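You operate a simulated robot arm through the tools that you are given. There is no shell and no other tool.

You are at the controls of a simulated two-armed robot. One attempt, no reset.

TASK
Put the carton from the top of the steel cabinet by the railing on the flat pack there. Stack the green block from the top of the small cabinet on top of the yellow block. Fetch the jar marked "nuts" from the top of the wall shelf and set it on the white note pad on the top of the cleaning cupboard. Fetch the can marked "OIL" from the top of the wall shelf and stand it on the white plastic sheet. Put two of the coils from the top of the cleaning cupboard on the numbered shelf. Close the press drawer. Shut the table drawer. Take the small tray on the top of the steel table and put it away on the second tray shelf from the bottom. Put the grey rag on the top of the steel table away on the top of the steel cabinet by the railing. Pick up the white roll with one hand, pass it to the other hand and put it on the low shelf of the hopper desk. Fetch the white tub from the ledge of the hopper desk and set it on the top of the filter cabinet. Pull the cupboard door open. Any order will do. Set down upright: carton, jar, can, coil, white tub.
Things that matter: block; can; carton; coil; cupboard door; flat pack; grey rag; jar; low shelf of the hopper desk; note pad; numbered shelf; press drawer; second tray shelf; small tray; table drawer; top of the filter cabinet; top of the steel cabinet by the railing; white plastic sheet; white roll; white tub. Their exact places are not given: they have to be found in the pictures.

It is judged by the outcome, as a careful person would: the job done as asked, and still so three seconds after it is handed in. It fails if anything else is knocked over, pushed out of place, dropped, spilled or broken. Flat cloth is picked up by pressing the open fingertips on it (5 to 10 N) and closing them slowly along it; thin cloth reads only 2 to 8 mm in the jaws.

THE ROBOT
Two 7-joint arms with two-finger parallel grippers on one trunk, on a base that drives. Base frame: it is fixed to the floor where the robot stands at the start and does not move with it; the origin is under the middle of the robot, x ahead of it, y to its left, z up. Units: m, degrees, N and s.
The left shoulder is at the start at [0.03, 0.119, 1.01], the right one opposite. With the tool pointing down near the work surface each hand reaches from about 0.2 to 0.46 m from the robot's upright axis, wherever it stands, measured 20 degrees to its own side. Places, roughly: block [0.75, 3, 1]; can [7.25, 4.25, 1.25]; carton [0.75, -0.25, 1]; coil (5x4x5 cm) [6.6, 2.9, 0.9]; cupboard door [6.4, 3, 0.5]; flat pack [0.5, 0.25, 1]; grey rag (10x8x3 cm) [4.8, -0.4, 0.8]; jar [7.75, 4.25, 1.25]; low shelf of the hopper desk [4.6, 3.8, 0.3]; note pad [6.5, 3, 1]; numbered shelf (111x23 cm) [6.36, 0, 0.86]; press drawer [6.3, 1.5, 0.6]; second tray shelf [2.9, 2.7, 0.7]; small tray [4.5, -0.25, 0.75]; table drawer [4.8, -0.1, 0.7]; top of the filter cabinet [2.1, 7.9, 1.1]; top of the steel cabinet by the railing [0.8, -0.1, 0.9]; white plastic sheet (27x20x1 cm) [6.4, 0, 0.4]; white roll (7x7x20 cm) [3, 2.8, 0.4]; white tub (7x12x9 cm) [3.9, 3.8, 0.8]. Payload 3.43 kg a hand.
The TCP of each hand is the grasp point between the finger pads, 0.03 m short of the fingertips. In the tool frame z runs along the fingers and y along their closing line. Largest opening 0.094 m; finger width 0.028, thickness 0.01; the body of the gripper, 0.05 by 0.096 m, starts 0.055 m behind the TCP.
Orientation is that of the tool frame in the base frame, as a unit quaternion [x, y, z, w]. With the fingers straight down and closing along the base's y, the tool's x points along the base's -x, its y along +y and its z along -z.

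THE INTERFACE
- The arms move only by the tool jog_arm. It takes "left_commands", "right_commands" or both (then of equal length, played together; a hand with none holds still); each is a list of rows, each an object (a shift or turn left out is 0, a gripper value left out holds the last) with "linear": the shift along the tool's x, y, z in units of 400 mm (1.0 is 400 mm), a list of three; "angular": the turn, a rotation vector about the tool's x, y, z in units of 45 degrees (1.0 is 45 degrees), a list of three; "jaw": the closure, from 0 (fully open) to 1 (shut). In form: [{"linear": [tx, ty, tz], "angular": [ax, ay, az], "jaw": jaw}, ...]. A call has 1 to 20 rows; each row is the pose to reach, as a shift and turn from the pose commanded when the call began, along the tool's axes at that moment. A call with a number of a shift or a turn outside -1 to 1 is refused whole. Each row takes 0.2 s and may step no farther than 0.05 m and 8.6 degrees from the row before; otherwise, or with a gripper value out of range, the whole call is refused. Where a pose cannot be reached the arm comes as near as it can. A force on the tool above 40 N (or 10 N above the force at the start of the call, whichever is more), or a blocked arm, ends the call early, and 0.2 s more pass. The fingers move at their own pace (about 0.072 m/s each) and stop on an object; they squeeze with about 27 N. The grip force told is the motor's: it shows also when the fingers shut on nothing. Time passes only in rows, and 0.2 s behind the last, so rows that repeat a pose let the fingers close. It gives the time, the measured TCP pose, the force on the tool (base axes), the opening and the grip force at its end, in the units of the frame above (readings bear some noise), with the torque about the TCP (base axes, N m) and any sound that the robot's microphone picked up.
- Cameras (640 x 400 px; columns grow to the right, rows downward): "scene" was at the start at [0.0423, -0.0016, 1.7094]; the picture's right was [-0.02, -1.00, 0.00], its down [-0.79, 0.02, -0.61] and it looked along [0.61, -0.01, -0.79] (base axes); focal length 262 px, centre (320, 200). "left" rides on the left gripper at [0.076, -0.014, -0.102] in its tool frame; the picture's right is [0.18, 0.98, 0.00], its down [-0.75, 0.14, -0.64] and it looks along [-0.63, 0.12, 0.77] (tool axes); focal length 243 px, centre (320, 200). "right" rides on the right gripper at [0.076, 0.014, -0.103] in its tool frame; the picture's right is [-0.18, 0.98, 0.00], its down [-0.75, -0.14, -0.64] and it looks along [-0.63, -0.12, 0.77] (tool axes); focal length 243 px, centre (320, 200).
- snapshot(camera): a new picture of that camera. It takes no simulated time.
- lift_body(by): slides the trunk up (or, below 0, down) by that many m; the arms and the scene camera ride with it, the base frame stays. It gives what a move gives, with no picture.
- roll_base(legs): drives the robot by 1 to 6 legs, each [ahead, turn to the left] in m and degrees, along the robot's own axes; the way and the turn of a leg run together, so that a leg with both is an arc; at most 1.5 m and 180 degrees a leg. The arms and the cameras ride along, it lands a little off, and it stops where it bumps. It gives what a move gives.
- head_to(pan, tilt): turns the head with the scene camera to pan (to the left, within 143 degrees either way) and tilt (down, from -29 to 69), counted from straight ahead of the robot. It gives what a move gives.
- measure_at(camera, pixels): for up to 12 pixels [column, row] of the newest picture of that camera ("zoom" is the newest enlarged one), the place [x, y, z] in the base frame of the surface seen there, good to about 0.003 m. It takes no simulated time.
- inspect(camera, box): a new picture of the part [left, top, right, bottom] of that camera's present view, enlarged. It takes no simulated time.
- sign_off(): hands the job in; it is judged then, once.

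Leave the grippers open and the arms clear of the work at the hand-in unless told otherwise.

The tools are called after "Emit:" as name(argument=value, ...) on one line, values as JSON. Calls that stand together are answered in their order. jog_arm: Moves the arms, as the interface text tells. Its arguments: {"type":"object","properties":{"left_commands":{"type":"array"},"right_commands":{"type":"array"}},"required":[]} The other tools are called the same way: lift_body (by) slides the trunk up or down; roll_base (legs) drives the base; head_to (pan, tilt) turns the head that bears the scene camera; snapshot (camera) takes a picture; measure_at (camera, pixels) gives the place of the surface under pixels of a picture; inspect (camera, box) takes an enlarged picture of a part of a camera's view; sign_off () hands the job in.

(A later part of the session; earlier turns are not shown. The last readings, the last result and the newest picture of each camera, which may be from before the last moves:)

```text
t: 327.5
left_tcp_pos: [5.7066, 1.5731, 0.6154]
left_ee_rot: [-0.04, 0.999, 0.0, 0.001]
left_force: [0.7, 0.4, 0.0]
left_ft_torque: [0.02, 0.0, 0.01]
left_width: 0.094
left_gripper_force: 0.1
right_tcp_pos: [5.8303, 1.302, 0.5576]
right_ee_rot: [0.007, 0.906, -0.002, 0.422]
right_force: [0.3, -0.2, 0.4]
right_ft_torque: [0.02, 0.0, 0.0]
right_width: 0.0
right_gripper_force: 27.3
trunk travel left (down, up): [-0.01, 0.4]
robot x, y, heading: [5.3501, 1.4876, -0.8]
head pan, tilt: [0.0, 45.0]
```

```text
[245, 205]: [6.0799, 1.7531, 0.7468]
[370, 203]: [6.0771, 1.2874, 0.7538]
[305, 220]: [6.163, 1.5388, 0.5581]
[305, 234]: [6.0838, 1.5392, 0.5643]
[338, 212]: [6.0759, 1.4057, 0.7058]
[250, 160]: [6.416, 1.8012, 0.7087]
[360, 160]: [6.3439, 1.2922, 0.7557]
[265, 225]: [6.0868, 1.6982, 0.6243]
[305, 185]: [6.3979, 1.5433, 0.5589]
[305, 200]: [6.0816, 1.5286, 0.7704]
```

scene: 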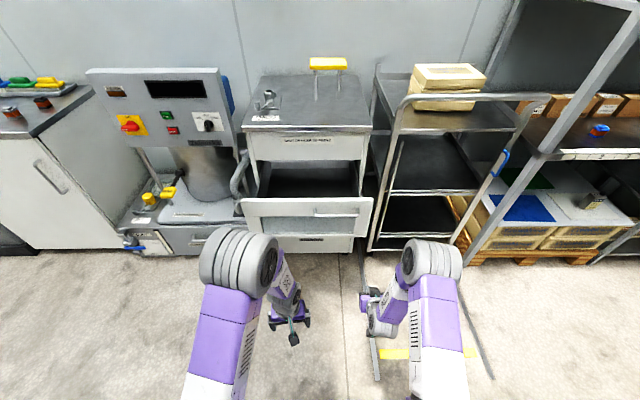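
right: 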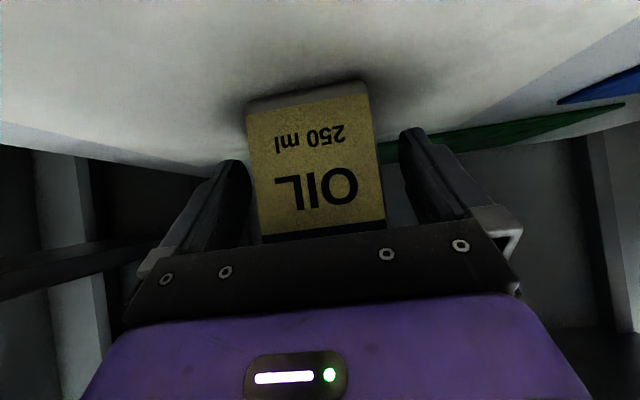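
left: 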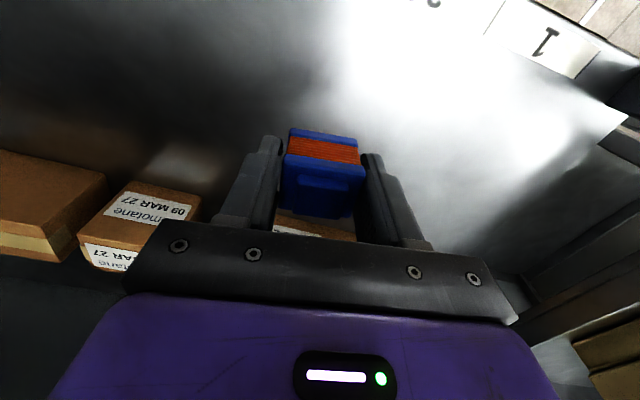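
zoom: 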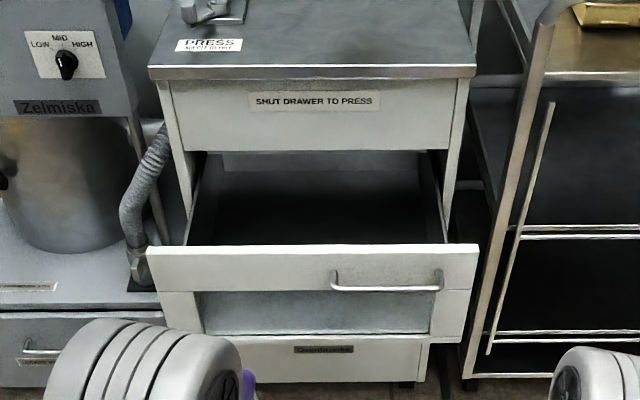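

Drawer front: x≈6.08, y 1.29–1.75, top bar z 0.70–0.77. I move the left hand 0.25 m aside, then bring the closed right fingertips to (≈, 1.52, 0.745).

Emit:
jog_arm(left_commands=[{"linear": [0, 0.1, 0]}, {"linear": [0, 0.2, 0]}, {"linear": [0, 0.3, 0]}, {"linear": [0, 0.4, 0]}, {"linear": [0, 0.5, 0]}, {"linear": [0, 0.625, 0]}])

Emit:
jog_arm(right_commands=[{"linear": [-0.05, 0.078, -0.044]}, {"linear": [-0.1, 0.156, -0.087]}, {"linear": [-0.15, 0.234, -0.131]}, {"linear": [-0.2, 0.312, -0.174]}, {"linear": [-0.25, 0.39, -0.218]}, {"linear": [-0.3, 0.468, -0.261]}, {"linear": [-0.3515, 0.546, -0.305]}])

Emit:
roll_base(legs=[[0.2, 0]])

Emit:
snapshot(camera="scene")

Emit:
snapshot(camera="right")

```text
t: 328.9
left_tcp_pos: [5.6851, 1.8227, 0.6137]
left_ee_rot: [-0.04, 0.999, 0.0, 0.001]
left_force: [-0.4, -1.0, 0.3]
left_ft_torque: [0.04, -0.01, -0.01]
left_width: 0.0942
left_gripper_force: 0.1
right_tcp_pos: [5.8305, 1.3011, 0.5562]
right_ee_rot: [0.007, 0.906, -0.003, 0.423]
right_force: [0.4, 0.7, -0.3]
right_ft_torque: [-0.01, -0.02, -0.04]
right_width: 0.0
right_gripper_force: 27.2
trunk travel left (down, up): [-0.01, 0.4]
robot x, y, heading: [5.3501, 1.4852, -1.0]
head pan, tilt: [0.0, 45.0]
```

```text
t: 330.5
left_tcp_pos: [5.6849, 1.8218, 0.6133]
left_ee_rot: [-0.04, 0.999, 0.001, 0.0]
left_force: [-0.9, 0.4, 0.5]
left_ft_torque: [0.0, 0.0, 0.03]
left_width: 0.0941
left_gripper_force: 0.0
right_tcp_pos: [5.8299, 1.5199, 0.7443]
right_ee_rot: [0.008, 0.906, -0.003, 0.423]
right_force: [-0.7, 0.7, 0.0]
right_ft_torque: [-0.02, -0.02, 0.01]
right_width: 0.0
right_gripper_force: 27.1
trunk travel left (down, up): [-0.01, 0.4]
robot x, y, heading: [5.3518, 1.4856, -0.7]
head pan, tilt: [0.0, 45.0]
```

```text
t: 332.1
left_tcp_pos: [5.8862, 1.8199, 0.6134]
left_ee_rot: [-0.041, 0.999, -0.001, 0.001]
left_force: [-0.2, -1.6, 0.6]
left_ft_torque: [-0.01, 0.0, 0.03]
left_width: 0.0941
left_gripper_force: 0.0
right_tcp_pos: [6.0312, 1.5165, 0.7446]
right_ee_rot: [0.006, 0.907, -0.001, 0.422]
right_force: [0.2, 0.9, -0.9]
right_ft_torque: [0.01, -0.01, 0.02]
right_width: 0.0
right_gripper_force: 26.5
trunk travel left (down, up): [-0.01, 0.4]
robot x, y, heading: [5.5491, 1.482, -1.0]
head pan, tilt: [0.0, 45.0]
```

```text
taken
```

scene: 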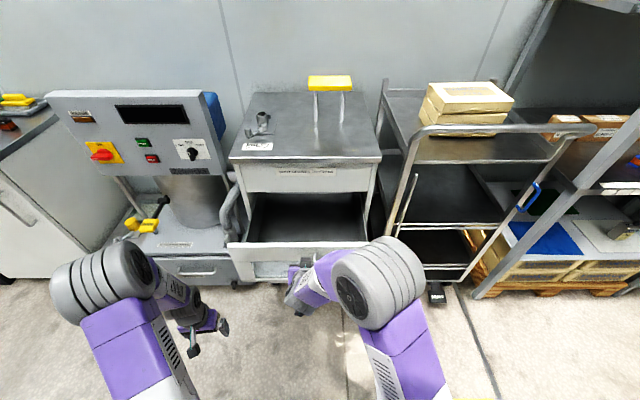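

```text
taken
```

right: 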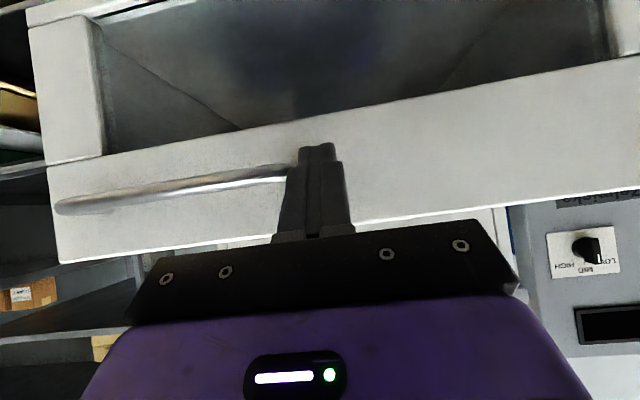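

The fingertips are just beside the handle's end; I shift 4 cm left of it and push the drawer in by arm, 2 cm per row.

Emit:
jog_arm(right_commands=[{"linear": [0, 0.05, 0]}, {"linear": [0, 0.1, 0]}, {"linear": [-0.0321, 0.1, 0.0382]}, {"linear": [-0.0642, 0.1, 0.0765]}, {"linear": [-0.0963, 0.1, 0.1147]}, {"linear": [-0.1284, 0.1, 0.1529]}, {"linear": [-0.1605, 0.1, 0.1912]}, {"linear": [-0.1926, 0.1, 0.2294]}, {"linear": [-0.2247, 0.1, 0.2676]}, {"linear": [-0.2568, 0.1, 0.3059]}, {"linear": [-0.289, 0.1, 0.3441]}, {"linear": [-0.321, 0.1, 0.3824]}])

Emit:
snapshot(camera="scene")

Emit:
snapshot(camera="right")

```text
t: 334.7
left_tcp_pos: [5.8866, 1.8199, 0.6138]
left_ee_rot: [-0.041, 0.999, 0.0, 0.001]
left_force: [0.1, 0.4, 0.5]
left_ft_torque: [-0.02, -0.04, -0.01]
left_width: 0.0938
left_gripper_force: 0.0
right_tcp_pos: [6.2318, 1.553, 0.744]
right_ee_rot: [0.007, 0.906, -0.003, 0.423]
right_force: [0.4, 0.2, 0.4]
right_ft_torque: [0.0, -0.03, -0.01]
right_width: 0.0
right_gripper_force: 27.2
trunk travel left (down, up): [-0.01, 0.4]
robot x, y, heading: [5.5525, 1.4856, -0.9]
head pan, tilt: [0.0, 45.0]
```

```text
taken
```

scene: 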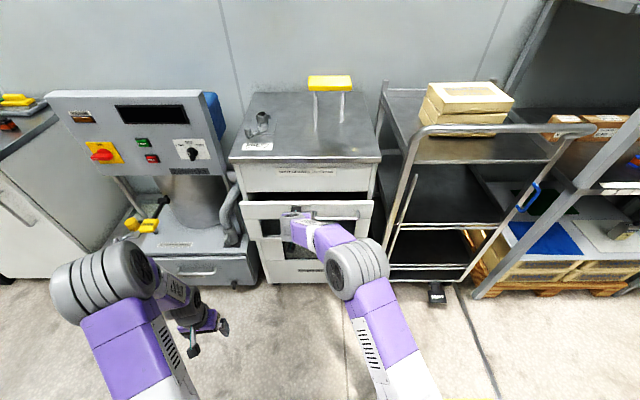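

```text
taken
```

right: 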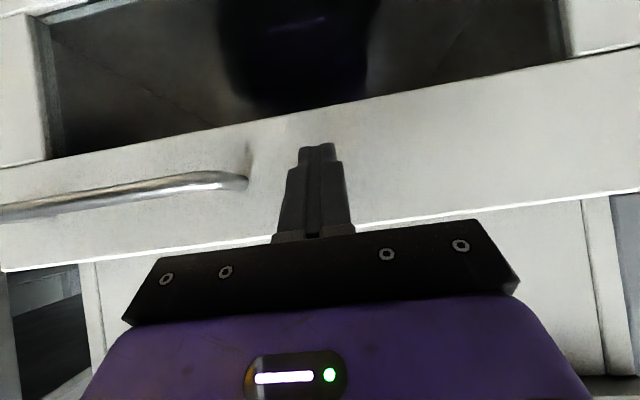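

The drawer slides in easily. Continuing to push until it stops.

Emit:
jog_arm(right_commands=[{"linear": [-0.0241, 0, 0.0287]}, {"linear": [-0.0481, 0, 0.0573]}, {"linear": [-0.0642, 0, 0.0765]}, {"linear": [-0.0802, 0, 0.0956]}, {"linear": [-0.0963, 0, 0.1147]}, {"linear": [-0.1123, 0, 0.1338]}, {"linear": [-0.1284, 0, 0.1529]}])

Emit:
snapshot(camera="scene")

```text
t: 335.8
left_tcp_pos: [5.8847, 1.8197, 0.6153]
left_ee_rot: [-0.04, 0.999, 0.0, 0.002]
left_force: [0.3, 1.1, -0.6]
left_ft_torque: [0.01, 0.01, 0.03]
left_width: 0.0939
left_gripper_force: 0.0
right_tcp_pos: [6.2729, 1.5563, 0.743]
right_ee_rot: [0.007, 0.909, -0.002, 0.418]
right_force: [-21.3, -2.3, 6.6]
right_ft_torque: [0.0, -0.03, -0.1]
right_width: 0.0
right_gripper_force: 26.6
trunk travel left (down, up): [-0.01, 0.4]
robot x, y, heading: [5.5501, 1.4851, -0.9]
head pan, tilt: [0.0, 45.0]
stopped in row 5 (right hand): the force on the tool passed its limit at 52 N (the readings are from after the stop); the commanded pose is now the measured one
```

```text
taken
```

scene: 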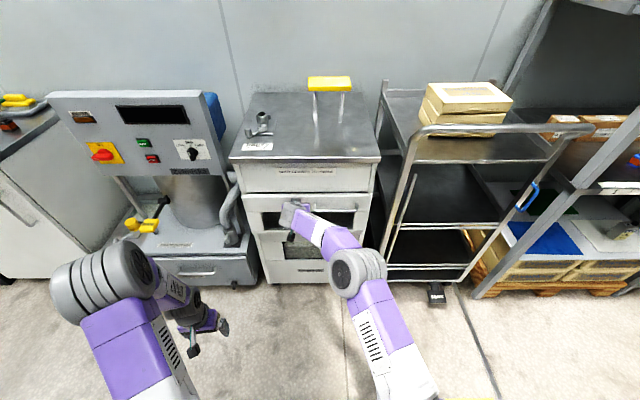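

The push ended with 52 N: the drawer has bottomed. Retracting the hand and checking it is flush.

Emit:
jog_arm(right_commands=[{"linear": [0.04, 0, -0.048]}, {"linear": [0.1, 0, -0.119]}, {"linear": [0.16, 0, -0.191]}, {"linear": [0.22, 0, -0.262]}, {"linear": [0.28, 0, -0.334]}, {"linear": [0.321, 0, -0.382]}])

Emit:
inspect(camera="scene", box=[220, 140, 400, 290])

```text
t: 337.2
left_tcp_pos: [5.8856, 1.8195, 0.6128]
left_ee_rot: [-0.041, 0.999, 0.001, 0.001]
left_force: [-0.2, 0.1, -0.1]
left_ft_torque: [0.01, 0.03, 0.0]
left_width: 0.094
left_gripper_force: 0.0
right_tcp_pos: [6.0768, 1.5578, 0.7414]
right_ee_rot: [0.007, 0.908, -0.004, 0.418]
right_force: [-0.5, 0.1, 0.0]
right_ft_torque: [-0.02, -0.01, -0.03]
right_width: 0.0
right_gripper_force: 26.6
trunk travel left (down, up): [-0.01, 0.4]
robot x, y, heading: [5.5483, 1.4885, -1.0]
head pan, tilt: [0.0, 45.0]
```

```text
2.67 times, centred on (310, 215) of scene
```

zoom: 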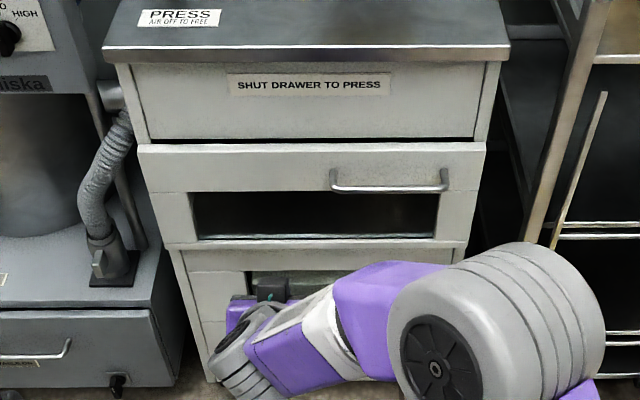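

Emit:
measure_at(camera="zoom", pixels=[[250, 165], [250, 110], [400, 160], [400, 120], [160, 165], [480, 165], [128, 100], [210, 280]])

```text
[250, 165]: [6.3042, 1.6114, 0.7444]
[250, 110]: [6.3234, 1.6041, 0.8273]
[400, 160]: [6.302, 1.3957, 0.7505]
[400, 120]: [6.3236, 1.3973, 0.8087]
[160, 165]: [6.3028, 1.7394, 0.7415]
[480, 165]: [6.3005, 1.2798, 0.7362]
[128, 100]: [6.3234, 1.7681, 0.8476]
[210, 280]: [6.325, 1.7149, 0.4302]
```

The drawer is shut (front panel overlaps the body by its 2 cm thickness at a hard stop). Next the second coil. I un-pitch the right hand, open it, raise the trunk 0.35 m and drive to the cupboard.

Emit:
jog_arm(right_commands=[{"linear": [0, 0, -0.1], "angular": [0, 0.15, 0], "jaw": 0.5}, {"linear": [0, 0, -0.2], "angular": [0, 0.3, 0], "jaw": 0}, {"linear": [0, 0, -0.2], "angular": [0, 0.45, 0], "jaw": 0}, {"linear": [0, 0, -0.2], "angular": [0, 0.6, 0], "jaw": 0}])

Emit:
jog_arm(right_commands=[{"angular": [0, 0.17, 0]}, {"angular": [0, 0.34, 0]}, {"angular": [0, 0.511, 0]}])

Emit:
lift_body(by=0.38)

Emit:
roll_base(legs=[[-0.05, 0], [0, 91], [1.38, 0], [0, -90]])

Emit:
snapshot(camera="scene")

```text
t: 338.2
left_tcp_pos: [5.886, 1.8196, 0.6126]
left_ee_rot: [-0.041, 0.999, 0.0, 0.0]
left_force: [0.2, 0.3, 0.2]
left_ft_torque: [0.0, -0.03, -0.01]
left_width: 0.0937
left_gripper_force: 0.1
right_tcp_pos: [6.0168, 1.557, 0.7951]
right_ee_rot: [0.007, 0.981, -0.001, 0.193]
right_force: [0.3, -0.1, 0.1]
right_ft_torque: [-0.01, 0.0, 0.01]
right_width: 0.0935
right_gripper_force: 0.0
trunk travel left (down, up): [-0.01, 0.4]
robot x, y, heading: [5.552, 1.4861, -1.1]
head pan, tilt: [0.0, 45.0]
```

```text
t: 339.0
left_tcp_pos: [5.8856, 1.8187, 0.6134]
left_ee_rot: [-0.041, 0.999, 0.0, 0.001]
left_force: [0.7, 0.4, 0.4]
left_ft_torque: [-0.02, 0.02, 0.03]
left_width: 0.0938
left_gripper_force: 0.1
right_tcp_pos: [6.0179, 1.5572, 0.7959]
right_ee_rot: [0.007, 1.0, 0.0, -0.007]
right_force: [0.2, -0.2, 0.7]
right_ft_torque: [-0.01, -0.01, 0.01]
right_width: 0.094
right_gripper_force: 0.0
trunk travel left (down, up): [-0.01, 0.4]
robot x, y, heading: [5.5552, 1.4853, -0.7]
head pan, tilt: [0.0, 45.0]
```

```text
t: 342.6
left_tcp_pos: [5.8863, 1.8196, 0.9938]
left_ee_rot: [-0.042, 0.999, 0.0, 0.001]
left_force: [-0.5, 0.5, -0.5]
left_ft_torque: [-0.01, -0.01, 0.01]
left_width: 0.0935
left_gripper_force: 0.0
right_tcp_pos: [6.017, 1.5571, 1.1752]
right_ee_rot: [0.008, 1.0, 0.001, -0.006]
right_force: [-1.1, -0.8, -0.3]
right_ft_torque: [-0.01, 0.0, 0.03]
right_width: 0.094
right_gripper_force: 0.1
trunk travel left (down, up): [-0.39, 0.02]
robot x, y, heading: [5.5492, 1.487, -0.7]
head pan, tilt: [0.0, 45.0]
```

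```text
t: 357.8
left_tcp_pos: [5.7816, 3.2305, 0.9933]
left_ee_rot: [-0.067, 0.998, 0.0, 0.0]
left_force: [0.1, 0.6, -0.3]
left_ft_torque: [0.0, -0.01, -0.04]
left_width: 0.0941
left_gripper_force: 0.1
right_tcp_pos: [5.9277, 2.9766, 1.1751]
right_ee_rot: [-0.018, 1.0, 0.0, -0.006]
right_force: [0.1, -0.3, 0.3]
right_ft_torque: [0.02, -0.01, 0.03]
right_width: 0.0937
right_gripper_force: 0.1
trunk travel left (down, up): [-0.39, 0.02]
robot x, y, heading: [5.4675, 2.8786, 2.0]
head pan, tilt: [0.0, 45.0]
```

```text
taken
```

scene: 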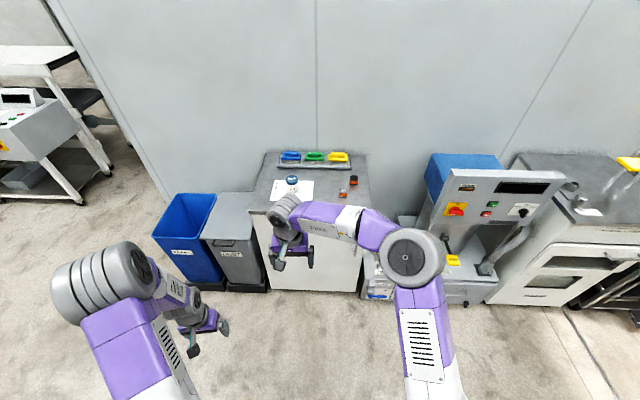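

Robot at (5.47,2.88). I move the right hand 0.2 m to its right, the left hand up and back, and drive 0.47 m ahead.

Emit:
jog_arm(left_commands=[{"linear": [0, -0.05, -0.08]}, {"linear": [0, -0.1, -0.16]}, {"linear": [0, -0.15, -0.24]}, {"linear": [0, -0.2, -0.32]}, {"linear": [0, -0.2, -0.4]}, {"linear": [0, -0.2, -0.45]}], right_commands=[{"linear": [0, -0.1, 0]}, {"linear": [0, -0.2, 0]}, {"linear": [0, -0.3, 0]}, {"linear": [0, -0.4, 0]}, {"linear": [0, -0.5, 0]}, {"linear": [0, -0.5, 0]}])

Emit:
roll_base(legs=[[0.47, 0]])

Emit:
snapshot(camera="right")

Emit:
snapshot(camera="scene")

```text
t: 359.2
left_tcp_pos: [5.7945, 3.1507, 1.172]
left_ee_rot: [-0.068, 0.998, 0.0, 0.001]
left_force: [0.2, -0.2, 0.6]
left_ft_torque: [-0.02, -0.03, -0.01]
left_width: 0.0941
left_gripper_force: 0.1
right_tcp_pos: [5.9326, 2.7778, 1.1751]
right_ee_rot: [-0.019, 1.0, -0.001, -0.005]
right_force: [-0.2, -0.5, -0.9]
right_ft_torque: [-0.03, -0.01, -0.02]
right_width: 0.0942
right_gripper_force: 0.0
trunk travel left (down, up): [-0.39, 0.02]
robot x, y, heading: [5.4656, 2.8783, 2.1]
head pan, tilt: [0.0, 45.0]
```

```text
t: 362.1
left_tcp_pos: [6.2649, 3.1735, 1.1738]
left_ee_rot: [-0.072, 0.997, 0.0, 0.001]
left_force: [0.0, 0.2, -0.1]
left_ft_torque: [0.0, 0.0, -0.01]
left_width: 0.0941
left_gripper_force: 0.1
right_tcp_pos: [6.4057, 2.8029, 1.1765]
right_ee_rot: [-0.025, 1.0, -0.001, -0.005]
right_force: [0.3, 0.9, -0.3]
right_ft_torque: [-0.01, -0.03, 0.02]
right_width: 0.094
right_gripper_force: 0.0
trunk travel left (down, up): [-0.39, 0.02]
robot x, y, heading: [5.9412, 2.9017, 2.7]
head pan, tilt: [0.0, 45.0]
```

```text
taken
```

right: 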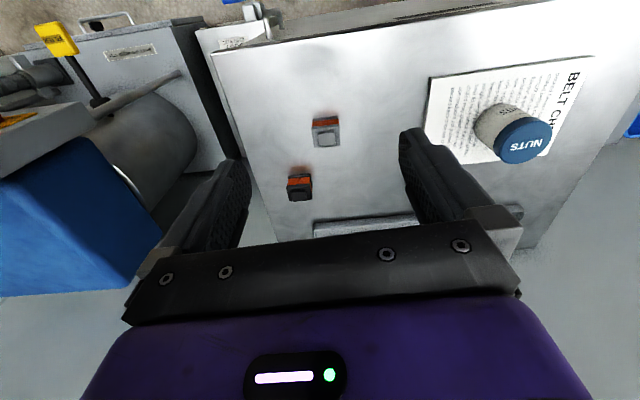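

```text
taken
```

scene: 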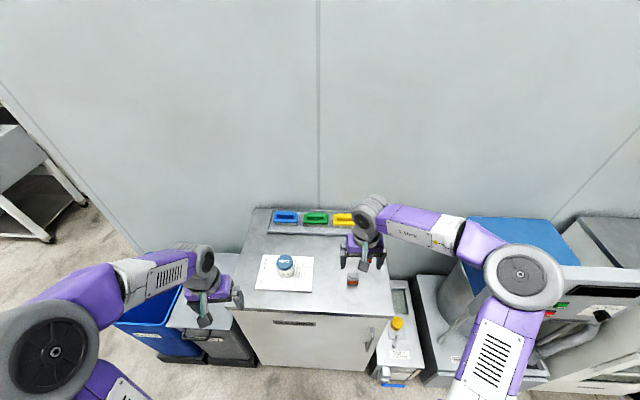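

Measuring the grey coil (326,130) and the black coil (300,187) in the right view.

Emit:
inspect(camera="right", box=[260, 90, 400, 220])

Emit:
measure_at(camera="right", pixels=[[316, 130], [340, 127], [341, 148], [318, 150], [328, 140], [290, 182], [312, 178], [313, 196], [292, 200], [301, 189]])

```text
3.08 times, centred on (330, 155) of right
```

zoom: 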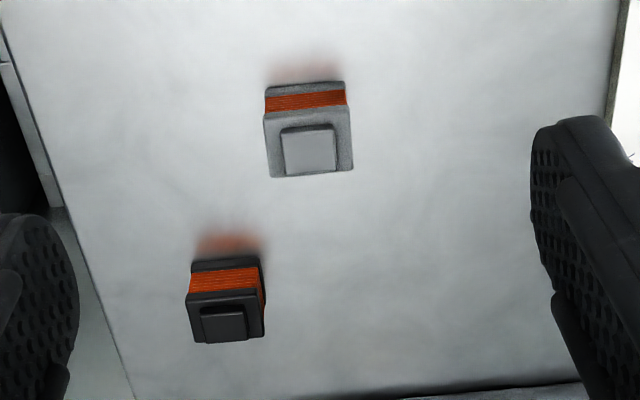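

```text
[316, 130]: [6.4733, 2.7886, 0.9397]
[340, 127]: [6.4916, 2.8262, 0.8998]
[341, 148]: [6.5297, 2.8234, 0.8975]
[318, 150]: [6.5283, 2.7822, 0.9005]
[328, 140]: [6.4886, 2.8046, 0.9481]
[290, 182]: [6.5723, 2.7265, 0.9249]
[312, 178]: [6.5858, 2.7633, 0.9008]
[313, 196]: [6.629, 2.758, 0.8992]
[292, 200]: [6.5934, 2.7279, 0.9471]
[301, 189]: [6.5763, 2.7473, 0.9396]
```

Emit:
measure_at(camera="zoom", pixels=[[268, 122], [346, 115], [350, 166], [272, 173], [308, 148], [268, 95], [343, 88]])

```text
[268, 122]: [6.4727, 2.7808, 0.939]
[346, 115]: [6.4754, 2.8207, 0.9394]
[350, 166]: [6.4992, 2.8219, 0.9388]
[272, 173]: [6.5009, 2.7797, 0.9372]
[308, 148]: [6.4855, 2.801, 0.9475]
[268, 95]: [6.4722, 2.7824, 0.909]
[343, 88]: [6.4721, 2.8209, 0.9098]
```

Grey coil centre (6.487,2.801), top 0.939. Moving over it and down to z 0.937.

Emit:
jog_arm(right_commands=[{"linear": [-0.1, -0.008, 0.03], "angular": [0, 0, 0.03]}, {"linear": [-0.203, -0.015, 0.07], "angular": [0, 0, 0.065]}, {"linear": [-0.203, -0.015, 0.17], "angular": [0, 0, 0.065]}, {"linear": [-0.203, -0.015, 0.28], "angular": [0, 0, 0.065]}, {"linear": [-0.203, -0.015, 0.39], "angular": [0, 0, 0.065]}, {"linear": [-0.203, -0.015, 0.49], "angular": [0, 0, 0.065]}, {"linear": [-0.203, -0.015, 0.56], "angular": [0, 0, 0.065]}, {"linear": [-0.203, -0.015, 0.597], "angular": [0, 0, 0.065]}, {"linear": [-0.203, -0.015, 0.597], "angular": [0, 0, 0.065]}])

Emit:
snapshot(camera="right")

```text
t: 364.1
left_tcp_pos: [6.2661, 3.1746, 1.1725]
left_ee_rot: [-0.072, 0.997, 0.0, 0.001]
left_force: [0.8, -0.4, 0.3]
left_ft_torque: [0.01, -0.03, 0.03]
left_width: 0.094
left_gripper_force: 0.1
right_tcp_pos: [6.486, 2.8016, 0.9359]
right_ee_rot: [0.002, 1.0, 0.001, -0.005]
right_force: [0.4, 0.1, -1.1]
right_ft_torque: [-0.01, -0.01, -0.02]
right_width: 0.0939
right_gripper_force: 0.1
trunk travel left (down, up): [-0.39, 0.02]
robot x, y, heading: [5.9367, 2.8989, 2.7]
head pan, tilt: [0.0, 45.0]
```

```text
taken
```

right: 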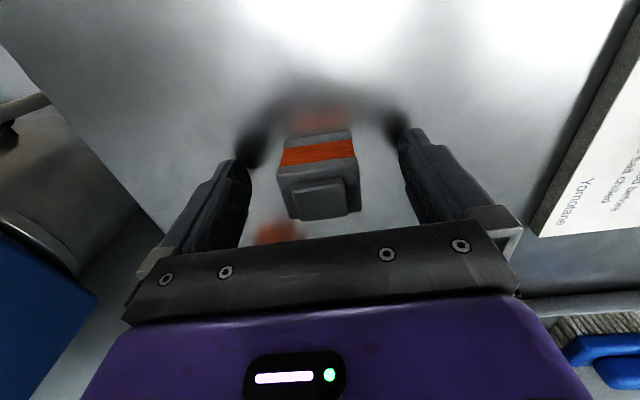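

The grey coil is between the fingers. Closing and lifting.

Emit:
jog_arm(right_commands=[{"jaw": 0.2}, {"jaw": 0.4}, {"jaw": 0.55}, {"jaw": 0.75}, {"jaw": 1}, {"jaw": 1}, {"jaw": 1}])

Emit:
jog_arm(right_commands=[{"linear": [0, 0, -0.01]}, {"linear": [0, 0, -0.03]}, {"linear": [0, 0, -0.08]}, {"linear": [0, 0, -0.14]}, {"linear": [0, 0, -0.22]}, {"linear": [0, 0, -0.3]}, {"linear": [0, 0, -0.4]}])

Emit:
snapshot(camera="right")

```text
t: 365.6
left_tcp_pos: [6.2657, 3.1741, 1.1731]
left_ee_rot: [-0.073, 0.997, 0.0, 0.0]
left_force: [0.8, 0.8, 0.2]
left_ft_torque: [0.02, 0.0, 0.0]
left_width: 0.094
left_gripper_force: 0.1
right_tcp_pos: [6.4846, 2.8019, 0.9369]
right_ee_rot: [0.001, 1.0, 0.0, -0.006]
right_force: [-0.1, 1.3, 0.0]
right_ft_torque: [0.04, 0.03, -0.01]
right_width: 0.0461
right_gripper_force: 27.1
trunk travel left (down, up): [-0.39, 0.02]
robot x, y, heading: [5.9387, 2.8975, 2.6]
head pan, tilt: [0.0, 45.0]
```

```text
t: 367.2
left_tcp_pos: [6.2646, 3.1749, 1.1724]
left_ee_rot: [-0.072, 0.997, 0.001, 0.001]
left_force: [0.0, 0.9, 0.3]
left_ft_torque: [-0.02, -0.01, 0.03]
left_width: 0.0939
left_gripper_force: 0.0
right_tcp_pos: [6.4862, 2.8014, 1.0967]
right_ee_rot: [0.002, 1.0, 0.0, -0.004]
right_force: [0.9, -0.3, -1.3]
right_ft_torque: [0.02, 0.0, -0.02]
right_width: 0.0461
right_gripper_force: 27.7
trunk travel left (down, up): [-0.39, 0.02]
robot x, y, heading: [5.9356, 2.8976, 2.8]
head pan, tilt: [0.0, 45.0]
```

```text
taken
```

right: 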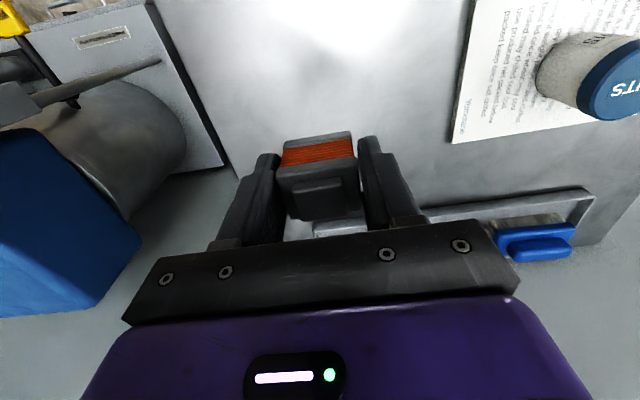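

Coil held. Raising and drawing it back; then I back the base to look at the cupboard door.

Emit:
jog_arm(right_commands=[{"linear": [0.04, -0.01, -0.06]}, {"linear": [0.11, -0.03, -0.12]}, {"linear": [0.18, -0.05, -0.18]}, {"linear": [0.26, -0.08, -0.24]}, {"linear": [0.34, -0.11, -0.3]}, {"linear": [0.42, -0.14, -0.35]}, {"linear": [0.5, -0.17, -0.4]}])

Emit:
roll_base(legs=[[-0.45, 0]])

Emit:
head_to(pan=-5, tilt=45)

Emit:
snapshot(camera="scene")

```text
t: 368.9
left_tcp_pos: [6.2634, 3.1751, 1.1739]
left_ee_rot: [-0.072, 0.997, 0.0, 0.002]
left_force: [-0.5, 0.1, 0.0]
left_ft_torque: [-0.02, 0.01, 0.01]
left_width: 0.0941
left_gripper_force: 0.1
right_tcp_pos: [6.2852, 2.7327, 1.2573]
right_ee_rot: [0.001, 1.0, 0.0, -0.004]
right_force: [-0.5, 0.7, -1.4]
right_ft_torque: [-0.02, -0.03, 0.01]
right_width: 0.0461
right_gripper_force: 26.7
trunk travel left (down, up): [-0.39, 0.02]
robot x, y, heading: [5.9402, 2.9014, 2.7]
head pan, tilt: [0.0, 45.0]
```

```text
t: 371.5
left_tcp_pos: [5.8247, 3.153, 1.1725]
left_ee_rot: [-0.068, 0.998, 0.0, 0.001]
left_force: [0.1, 0.4, 0.0]
left_ft_torque: [-0.01, 0.02, 0.0]
left_width: 0.0939
left_gripper_force: 0.0
right_tcp_pos: [5.845, 2.7088, 1.2561]
right_ee_rot: [0.006, 1.0, -0.001, -0.005]
right_force: [1.1, -0.8, -1.9]
right_ft_torque: [-0.02, -0.02, 0.01]
right_width: 0.0459
right_gripper_force: 27.2
trunk travel left (down, up): [-0.39, 0.02]
robot x, y, heading: [5.4974, 2.8787, 2.2]
head pan, tilt: [0.0, 45.0]
```

```text
t: 372.2
left_tcp_pos: [5.8251, 3.1521, 1.1724]
left_ee_rot: [-0.068, 0.998, 0.0, 0.001]
left_force: [-0.2, 0.0, 0.7]
left_ft_torque: [-0.02, -0.02, 0.0]
left_width: 0.0939
left_gripper_force: 0.1
right_tcp_pos: [5.8449, 2.7099, 1.2567]
right_ee_rot: [0.006, 1.0, 0.0, -0.005]
right_force: [0.3, 1.1, -0.8]
right_ft_torque: [0.01, 0.03, -0.01]
right_width: 0.0459
right_gripper_force: 26.9
trunk travel left (down, up): [-0.39, 0.02]
robot x, y, heading: [5.4963, 2.8805, 2.2]
head pan, tilt: [-5.0, 45.0]
```

```text
taken
```

scene: 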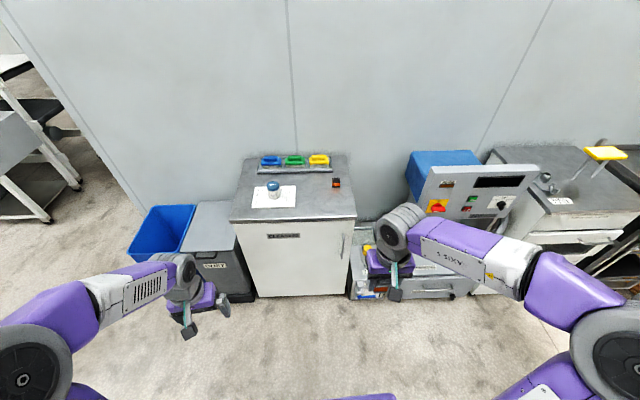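

The cupboard door has a vertical handle near (343,245). Enlarging and measuring it.

Emit:
inspect(camera="scene", box=[225, 200, 385, 310])

```text
3.64 times, centred on (305, 255) of scene
```

zoom: 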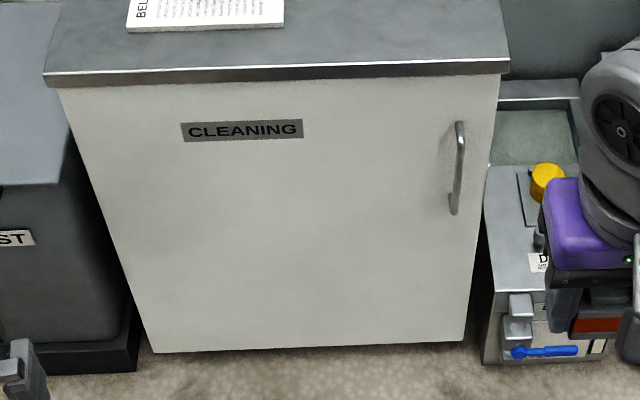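

Emit:
measure_at(camera="zoom", pixels=[[460, 126], [461, 150], [459, 180], [453, 210], [440, 170], [480, 170], [490, 100], [70, 110], [150, 345], [465, 340], [300, 200], [540, 270]])

```text
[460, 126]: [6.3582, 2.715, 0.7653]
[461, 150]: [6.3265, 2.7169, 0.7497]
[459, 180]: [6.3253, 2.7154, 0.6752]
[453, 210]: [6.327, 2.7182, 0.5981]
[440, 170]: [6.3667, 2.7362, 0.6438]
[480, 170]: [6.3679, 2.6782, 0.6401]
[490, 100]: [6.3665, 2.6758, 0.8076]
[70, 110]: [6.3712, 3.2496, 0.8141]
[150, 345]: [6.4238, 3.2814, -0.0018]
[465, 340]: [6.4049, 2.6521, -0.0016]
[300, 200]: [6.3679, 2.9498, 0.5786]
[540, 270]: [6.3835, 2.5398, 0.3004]
```

Door plane x≈6.367, y 2.65–3.27 (hinge on the left), handle bar at (6.33,2.716), z 0.60–0.77. I reposition to y≈2.5, right of the door's swing, and lower the trunk 0.2 m.

Emit:
roll_base(legs=[[0, -92], [0.37, 0], [0, 90], [0.05, 0]])

Emit:
lift_body(by=-0.2)

Emit:
snapshot(camera="scene")

```text
t: 382.8
left_tcp_pos: [5.8826, 2.7841, 1.1725]
left_ee_rot: [-0.069, 0.998, 0.0, 0.001]
left_force: [0.6, -0.4, -0.3]
left_ft_torque: [0.04, 0.06, -0.01]
left_width: 0.094
left_gripper_force: 0.0
right_tcp_pos: [5.9022, 2.342, 1.256]
right_ee_rot: [0.006, 1.0, -0.001, -0.005]
right_force: [-0.2, -0.7, -1.4]
right_ft_torque: [0.04, 0.02, 0.01]
right_width: 0.0461
right_gripper_force: 26.6
trunk travel left (down, up): [-0.39, 0.02]
robot x, y, heading: [5.5571, 2.5144, 2.2]
head pan, tilt: [-5.0, 45.0]
```

```text
t: 385.0
left_tcp_pos: [5.8827, 2.7855, 0.9727]
left_ee_rot: [-0.068, 0.998, 0.001, 0.001]
left_force: [0.9, 0.1, 0.5]
left_ft_torque: [-0.02, 0.02, -0.03]
left_width: 0.0939
left_gripper_force: 0.1
right_tcp_pos: [5.9019, 2.3426, 1.0578]
right_ee_rot: [0.005, 1.0, -0.002, -0.005]
right_force: [-0.1, 0.9, -2.7]
right_ft_torque: [0.0, -0.05, -0.01]
right_width: 0.046
right_gripper_force: 27.2
trunk travel left (down, up): [-0.19, 0.22]
robot x, y, heading: [5.5517, 2.5116, 2.2]
head pan, tilt: [-5.0, 45.0]
```

```text
taken
```

scene: 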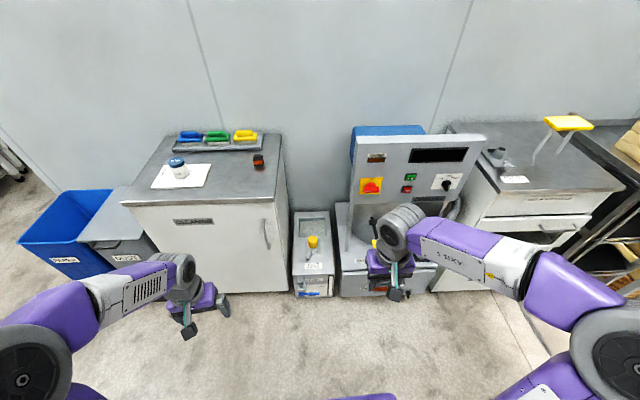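

Moving the left hand forward to about (6.1,2.72,0.85) with a yaw fix, then pitching it 60° forward in two calls.

Emit:
jog_arm(left_commands=[{"linear": [-0.075, -0.034, 0.043], "angular": [0, 0, 0.025]}, {"linear": [-0.15, -0.067, 0.086], "angular": [0, 0, 0.05]}, {"linear": [-0.22, -0.1, 0.13], "angular": [0, 0, 0.075]}, {"linear": [-0.295, -0.134, 0.17], "angular": [0, 0, 0.1]}, {"linear": [-0.37, -0.167, 0.215], "angular": [0, 0, 0.125]}, {"linear": [-0.44, -0.2, 0.26], "angular": [0, 0, 0.15]}, {"linear": [-0.5155, -0.2345, 0.3], "angular": [0, 0, 0.173]}])

Emit:
jog_arm(left_commands=[{"angular": [0, -0.175, 0]}, {"angular": [0, -0.35, 0]}, {"angular": [0, -0.525, 0]}, {"angular": [0, -0.7, 0]}])

Emit:
jog_arm(left_commands=[{"angular": [0, -0.16, 0]}, {"angular": [0, -0.32, 0]}, {"angular": [0, -0.48, 0]}, {"angular": [0, -0.633, 0]}, {"angular": [0, -0.633, 0]}])

Emit:
snapshot(camera="left")

Emit:
snapshot(camera="scene")

```text
t: 386.6
left_tcp_pos: [6.0994, 2.7193, 0.8512]
left_ee_rot: [0.0, 1.0, 0.0, 0.0]
left_force: [0.0, 0.0, 0.4]
left_ft_torque: [0.01, -0.01, -0.01]
left_width: 0.094
left_gripper_force: 0.0
right_tcp_pos: [5.9033, 2.3416, 1.0562]
right_ee_rot: [0.005, 1.0, 0.0, -0.006]
right_force: [-0.9, -0.5, -1.1]
right_ft_torque: [0.02, -0.01, -0.02]
right_width: 0.046
right_gripper_force: 27.1
trunk travel left (down, up): [-0.19, 0.22]
robot x, y, heading: [5.5498, 2.5128, 2.3]
head pan, tilt: [-5.0, 45.0]
```

```text
t: 387.6
left_tcp_pos: [6.1002, 2.72, 0.8516]
left_ee_rot: [0.0, 0.962, 0.0, 0.273]
left_force: [0.6, -0.3, 0.8]
left_ft_torque: [-0.01, 0.0, -0.03]
left_width: 0.0939
left_gripper_force: 0.0
right_tcp_pos: [5.9029, 2.3415, 1.0564]
right_ee_rot: [0.005, 1.0, 0.0, -0.005]
right_force: [0.0, 0.6, -1.1]
right_ft_torque: [0.0, 0.0, 0.03]
right_width: 0.0457
right_gripper_force: 27.4
trunk travel left (down, up): [-0.19, 0.22]
robot x, y, heading: [5.5579, 2.5084, 2.0]
head pan, tilt: [-5.0, 45.0]
```

```text
t: 388.8
left_tcp_pos: [6.099, 2.7189, 0.8529]
left_ee_rot: [0.0, 0.866, 0.0, 0.501]
left_force: [-0.1, 0.7, 0.0]
left_ft_torque: [0.01, 0.01, 0.03]
left_width: 0.0939
left_gripper_force: 0.1
right_tcp_pos: [5.9029, 2.3406, 1.0564]
right_ee_rot: [0.005, 1.0, -0.001, -0.005]
right_force: [0.1, 0.3, -1.6]
right_ft_torque: [-0.01, 0.02, -0.02]
right_width: 0.0463
right_gripper_force: 26.9
trunk travel left (down, up): [-0.19, 0.22]
robot x, y, heading: [5.557, 2.5097, 2.4]
head pan, tilt: [-5.0, 45.0]
```

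```text
taken
```

left: 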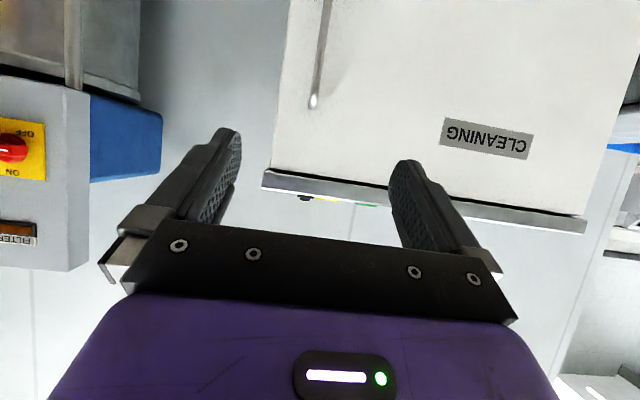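

```text
taken
```

scene: 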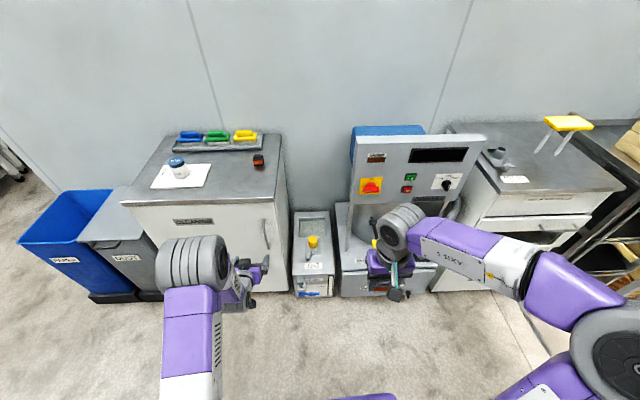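

The handle shows at (320,60) in the left view. Measuring it there.

Emit:
measure_at(camera="left", pixels=[[325, 15], [322, 40], [318, 75], [313, 100], [300, 60], [345, 60]])

```text
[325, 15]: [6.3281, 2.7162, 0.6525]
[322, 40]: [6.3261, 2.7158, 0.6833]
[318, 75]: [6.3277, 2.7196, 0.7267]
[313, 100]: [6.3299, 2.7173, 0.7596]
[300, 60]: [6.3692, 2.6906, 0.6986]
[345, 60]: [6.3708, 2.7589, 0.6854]
```

Bar outer face x 6.327, y 2.717. Moving in so that the open fingers straddle it (TCP → (6.322,2.717,0.70)).

Emit:
jog_arm(left_commands=[{"linear": [0.008, -0.001, 0.1], "jaw": 0}, {"linear": [0.016, -0.002, 0.2]}, {"linear": [0.024, -0.003, 0.3]}, {"linear": [0.032, -0.003, 0.4]}, {"linear": [0.04, -0.004, 0.5]}, {"linear": [0.047, -0.005, 0.59]}, {"linear": [0.053, -0.005, 0.65]}, {"linear": [0.053, -0.005, 0.675]}, {"linear": [0.053, -0.005, 0.675]}])

Emit:
snapshot(camera="left")

```text
t: 390.8
left_tcp_pos: [6.3175, 2.7212, 0.7041]
left_ee_rot: [0.001, 0.866, -0.001, 0.5]
left_force: [-0.1, 0.4, -0.3]
left_ft_torque: [0.0, 0.01, 0.0]
left_width: 0.094
left_gripper_force: 0.1
left hand out of reach, approached as far as the arm can: row 8, 9
right_tcp_pos: [5.9023, 2.3406, 1.0551]
right_ee_rot: [0.005, 1.0, 0.0, -0.005]
right_force: [-0.6, 0.4, -0.9]
right_ft_torque: [-0.02, 0.04, -0.01]
right_width: 0.0462
right_gripper_force: 26.8
trunk travel left (down, up): [-0.19, 0.22]
robot x, y, heading: [5.5541, 2.5147, 2.4]
head pan, tilt: [-5.0, 45.0]
```

```text
taken
```

left: 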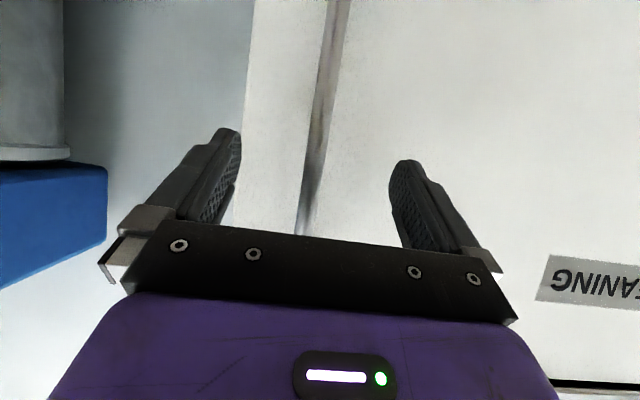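

Slightly at the arm's reach limit, but the bar is between the pads. Closing on the handle.

Emit:
jog_arm(left_commands=[{"jaw": 0.4}, {"jaw": 0.8}, {"jaw": 1}, {"jaw": 1}, {"jaw": 1}])

Emit:
snapshot(camera="left")

```text
t: 392.0
left_tcp_pos: [6.3164, 2.7169, 0.7041]
left_ee_rot: [0.001, 0.866, -0.001, 0.5]
left_force: [-1.3, -14.5, 0.7]
left_ft_torque: [-0.12, -0.26, -0.31]
left_width: 0.0118
left_gripper_force: 45.0
right_tcp_pos: [5.9025, 2.3406, 1.0568]
right_ee_rot: [0.006, 1.0, 0.0, -0.005]
right_force: [0.3, 0.6, -1.6]
right_ft_torque: [0.02, 0.02, -0.03]
right_width: 0.0462
right_gripper_force: 27.2
trunk travel left (down, up): [-0.19, 0.22]
robot x, y, heading: [5.5558, 2.5145, 2.3]
head pan, tilt: [-5.0, 45.0]
```

```text
taken
```

left: 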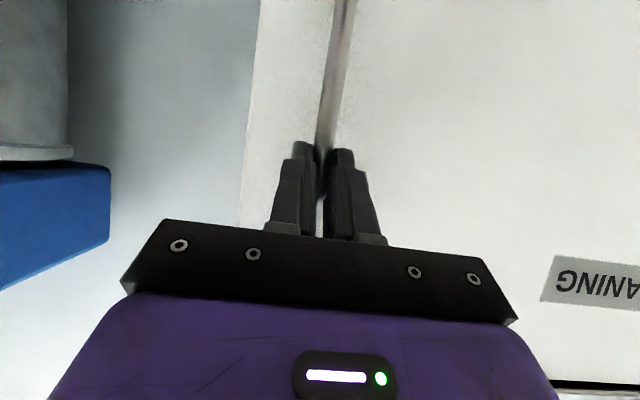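

Handle gripped (0.012 wide). Pulling along the door's arc, first about 10°.

Emit:
jog_arm(left_commands=[{"linear": [0.0301, 0.0055, -0.0523]}, {"linear": [0.0603, 0.0135, -0.1046]}, {"linear": [0.09, 0.0243, -0.1562]}, {"linear": [0.1195, 0.0375, -0.2075]}])

Emit:
snapshot(camera="scene")

```text
t: 393.0
left_tcp_pos: [6.2203, 2.7347, 0.7044]
left_ee_rot: [0.001, 0.865, -0.001, 0.502]
left_force: [-4.4, -15.8, 6.4]
left_ft_torque: [0.0, 0.26, -0.27]
left_width: 0.0116
left_gripper_force: 45.1
right_tcp_pos: [5.9014, 2.3405, 1.0567]
right_ee_rot: [0.005, 1.0, 0.0, -0.005]
right_force: [0.8, -0.7, -2.5]
right_ft_torque: [0.01, -0.01, -0.01]
right_width: 0.0462
right_gripper_force: 27.1
trunk travel left (down, up): [-0.19, 0.22]
robot x, y, heading: [5.5522, 2.5108, 2.2]
head pan, tilt: [-5.0, 45.0]
```

```text
taken
```

scene: 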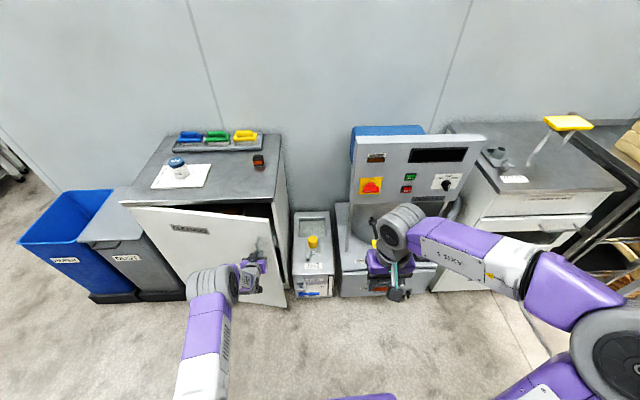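

Door is opening. Continuing the arc to about 32°.

Emit:
jog_arm(left_commands=[{"linear": [0.0293, 0.016, -0.0508]}, {"linear": [0.0581, 0.0343, -0.1009]}, {"linear": [0.0865, 0.0553, -0.1502]}, {"linear": [0.1145, 0.0785, -0.1988]}, {"linear": [0.1419, 0.1043, -0.2463]}, {"linear": [0.1686, 0.1325, -0.2927]}, {"linear": [0.1949, 0.163, -0.3383]}, {"linear": [0.2204, 0.1955, -0.3826]}, {"linear": [0.2451, 0.2305, -0.4255]}])

Emit:
snapshot(camera="scene")

Emit:
snapshot(camera="left")

```text
t: 395.0
left_tcp_pos: [6.0284, 2.8302, 0.7045]
left_ee_rot: [-0.001, 0.865, 0.002, 0.502]
left_force: [13.0, 17.4, 2.8]
left_ft_torque: [0.43, 0.29, 0.46]
left_width: 0.0118
left_gripper_force: 44.9
right_tcp_pos: [5.9033, 2.3427, 1.0561]
right_ee_rot: [0.005, 1.0, -0.001, -0.005]
right_force: [0.0, 0.1, -0.7]
right_ft_torque: [0.02, 0.02, 0.0]
right_width: 0.0463
right_gripper_force: 27.1
trunk travel left (down, up): [-0.19, 0.22]
robot x, y, heading: [5.5521, 2.5112, 2.1]
head pan, tilt: [-5.0, 45.0]
```

```text
taken
```

scene: 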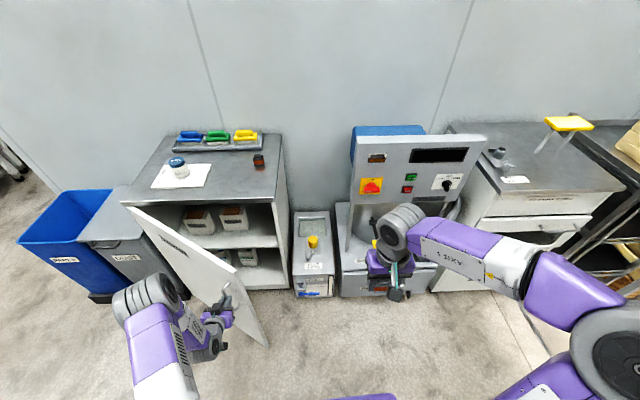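

```text
taken
```

left: 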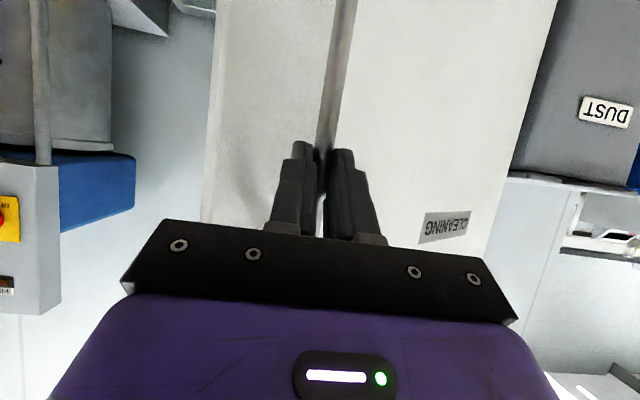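

The door is open about 40° by eye. I release the handle, back the fingers off it, rise, and then will push the door further from the inside.

Emit:
jog_arm(left_commands=[{"jaw": 0.5}, {"jaw": 0.1}, {"jaw": 0}, {"jaw": 0}, {"linear": [0.025, 0, -0.0434]}, {"linear": [0.05, 0, -0.0868]}, {"linear": [0.0875, 0, -0.152]}, {"linear": [0.0, 0, -0.2]}, {"linear": [-0.1, 0, -0.257]}, {"linear": [-0.2, 0, -0.315]}])

Emit:
snapshot(camera="scene")

```text
t: 397.2
left_tcp_pos: [5.9549, 2.8246, 0.8348]
left_ee_rot: [0.0, 0.866, 0.0, 0.5]
left_force: [-0.1, -0.1, -0.4]
left_ft_torque: [-0.02, 0.0, 0.02]
left_width: 0.0939
left_gripper_force: 0.0
right_tcp_pos: [5.9021, 2.3406, 1.0563]
right_ee_rot: [0.007, 1.0, 0.0, -0.005]
right_force: [-0.4, -0.3, -2.0]
right_ft_torque: [-0.02, -0.01, 0.03]
right_width: 0.046
right_gripper_force: 27.4
trunk travel left (down, up): [-0.19, 0.22]
robot x, y, heading: [5.5541, 2.5122, 2.2]
head pan, tilt: [-5.0, 45.0]
```

```text
taken
```

scene: 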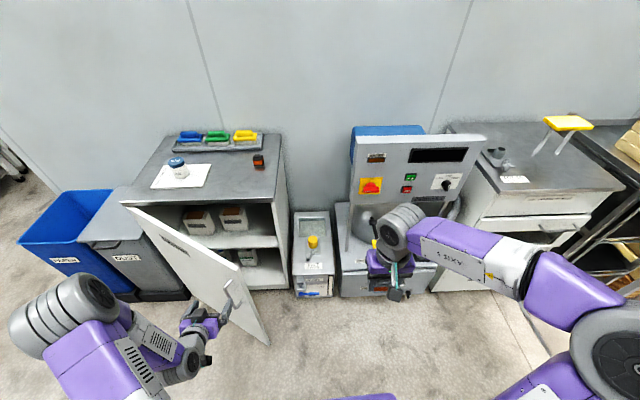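

Un-pitching the left hand while rising.

Emit:
jog_arm(left_commands=[{"linear": [-0.087, 0, -0.05], "angular": [0, 0.13, 0]}, {"linear": [-0.173, 0, -0.1], "angular": [0, 0.27, 0]}, {"linear": [-0.26, 0, -0.15], "angular": [0, 0.4, 0]}, {"linear": [-0.347, 0, -0.2], "angular": [0, 0.53, 0]}, {"linear": [-0.4335, 0, -0.25], "angular": [0, 0.66, 0]}])

Emit:
jog_arm(left_commands=[{"angular": [0, 0.17, 0]}, {"angular": [0, 0.34, 0]}, {"angular": [0, 0.51, 0], "jaw": 0.5}, {"angular": [0, 0.673, 0], "jaw": 1}, {"angular": [0, 0.673, 0], "jaw": 1}])

Emit:
inspect(camera="scene", box=[90, 110, 330, 360])

```text
t: 398.4
left_tcp_pos: [5.9549, 2.828, 1.0364]
left_ee_rot: [-0.003, 0.965, 0.001, 0.261]
left_force: [0.1, -2.9, 1.9]
left_ft_torque: [0.16, 0.08, 0.07]
left_width: 0.0936
left_gripper_force: 0.1
right_tcp_pos: [5.9012, 2.3423, 1.0562]
right_ee_rot: [0.005, 1.0, -0.001, -0.005]
right_force: [0.3, 1.2, -1.3]
right_ft_torque: [0.0, -0.02, 0.04]
right_width: 0.0464
right_gripper_force: 26.3
trunk travel left (down, up): [-0.19, 0.22]
robot x, y, heading: [5.5487, 2.5121, 2.4]
head pan, tilt: [-5.0, 45.0]
```

```text
t: 399.6
left_tcp_pos: [5.9552, 2.8257, 1.0359]
left_ee_rot: [0.0, 1.0, 0.0, 0.0]
left_force: [0.7, -0.2, -0.3]
left_ft_torque: [-0.02, -0.01, 0.0]
left_width: 0.0001
left_gripper_force: 15.1
right_tcp_pos: [5.9019, 2.341, 1.0566]
right_ee_rot: [0.006, 1.0, 0.0, -0.006]
right_force: [0.2, -0.4, -2.1]
right_ft_torque: [0.02, 0.0, -0.01]
right_width: 0.0462
right_gripper_force: 27.5
trunk travel left (down, up): [-0.19, 0.22]
robot x, y, heading: [5.5557, 2.5123, 2.2]
head pan, tilt: [-5.0, 45.0]
```

```text
1.60 times, centred on (210, 235) of scene
```

zoom: 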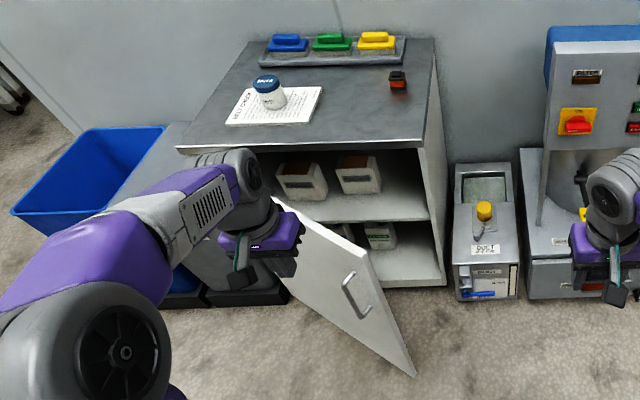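

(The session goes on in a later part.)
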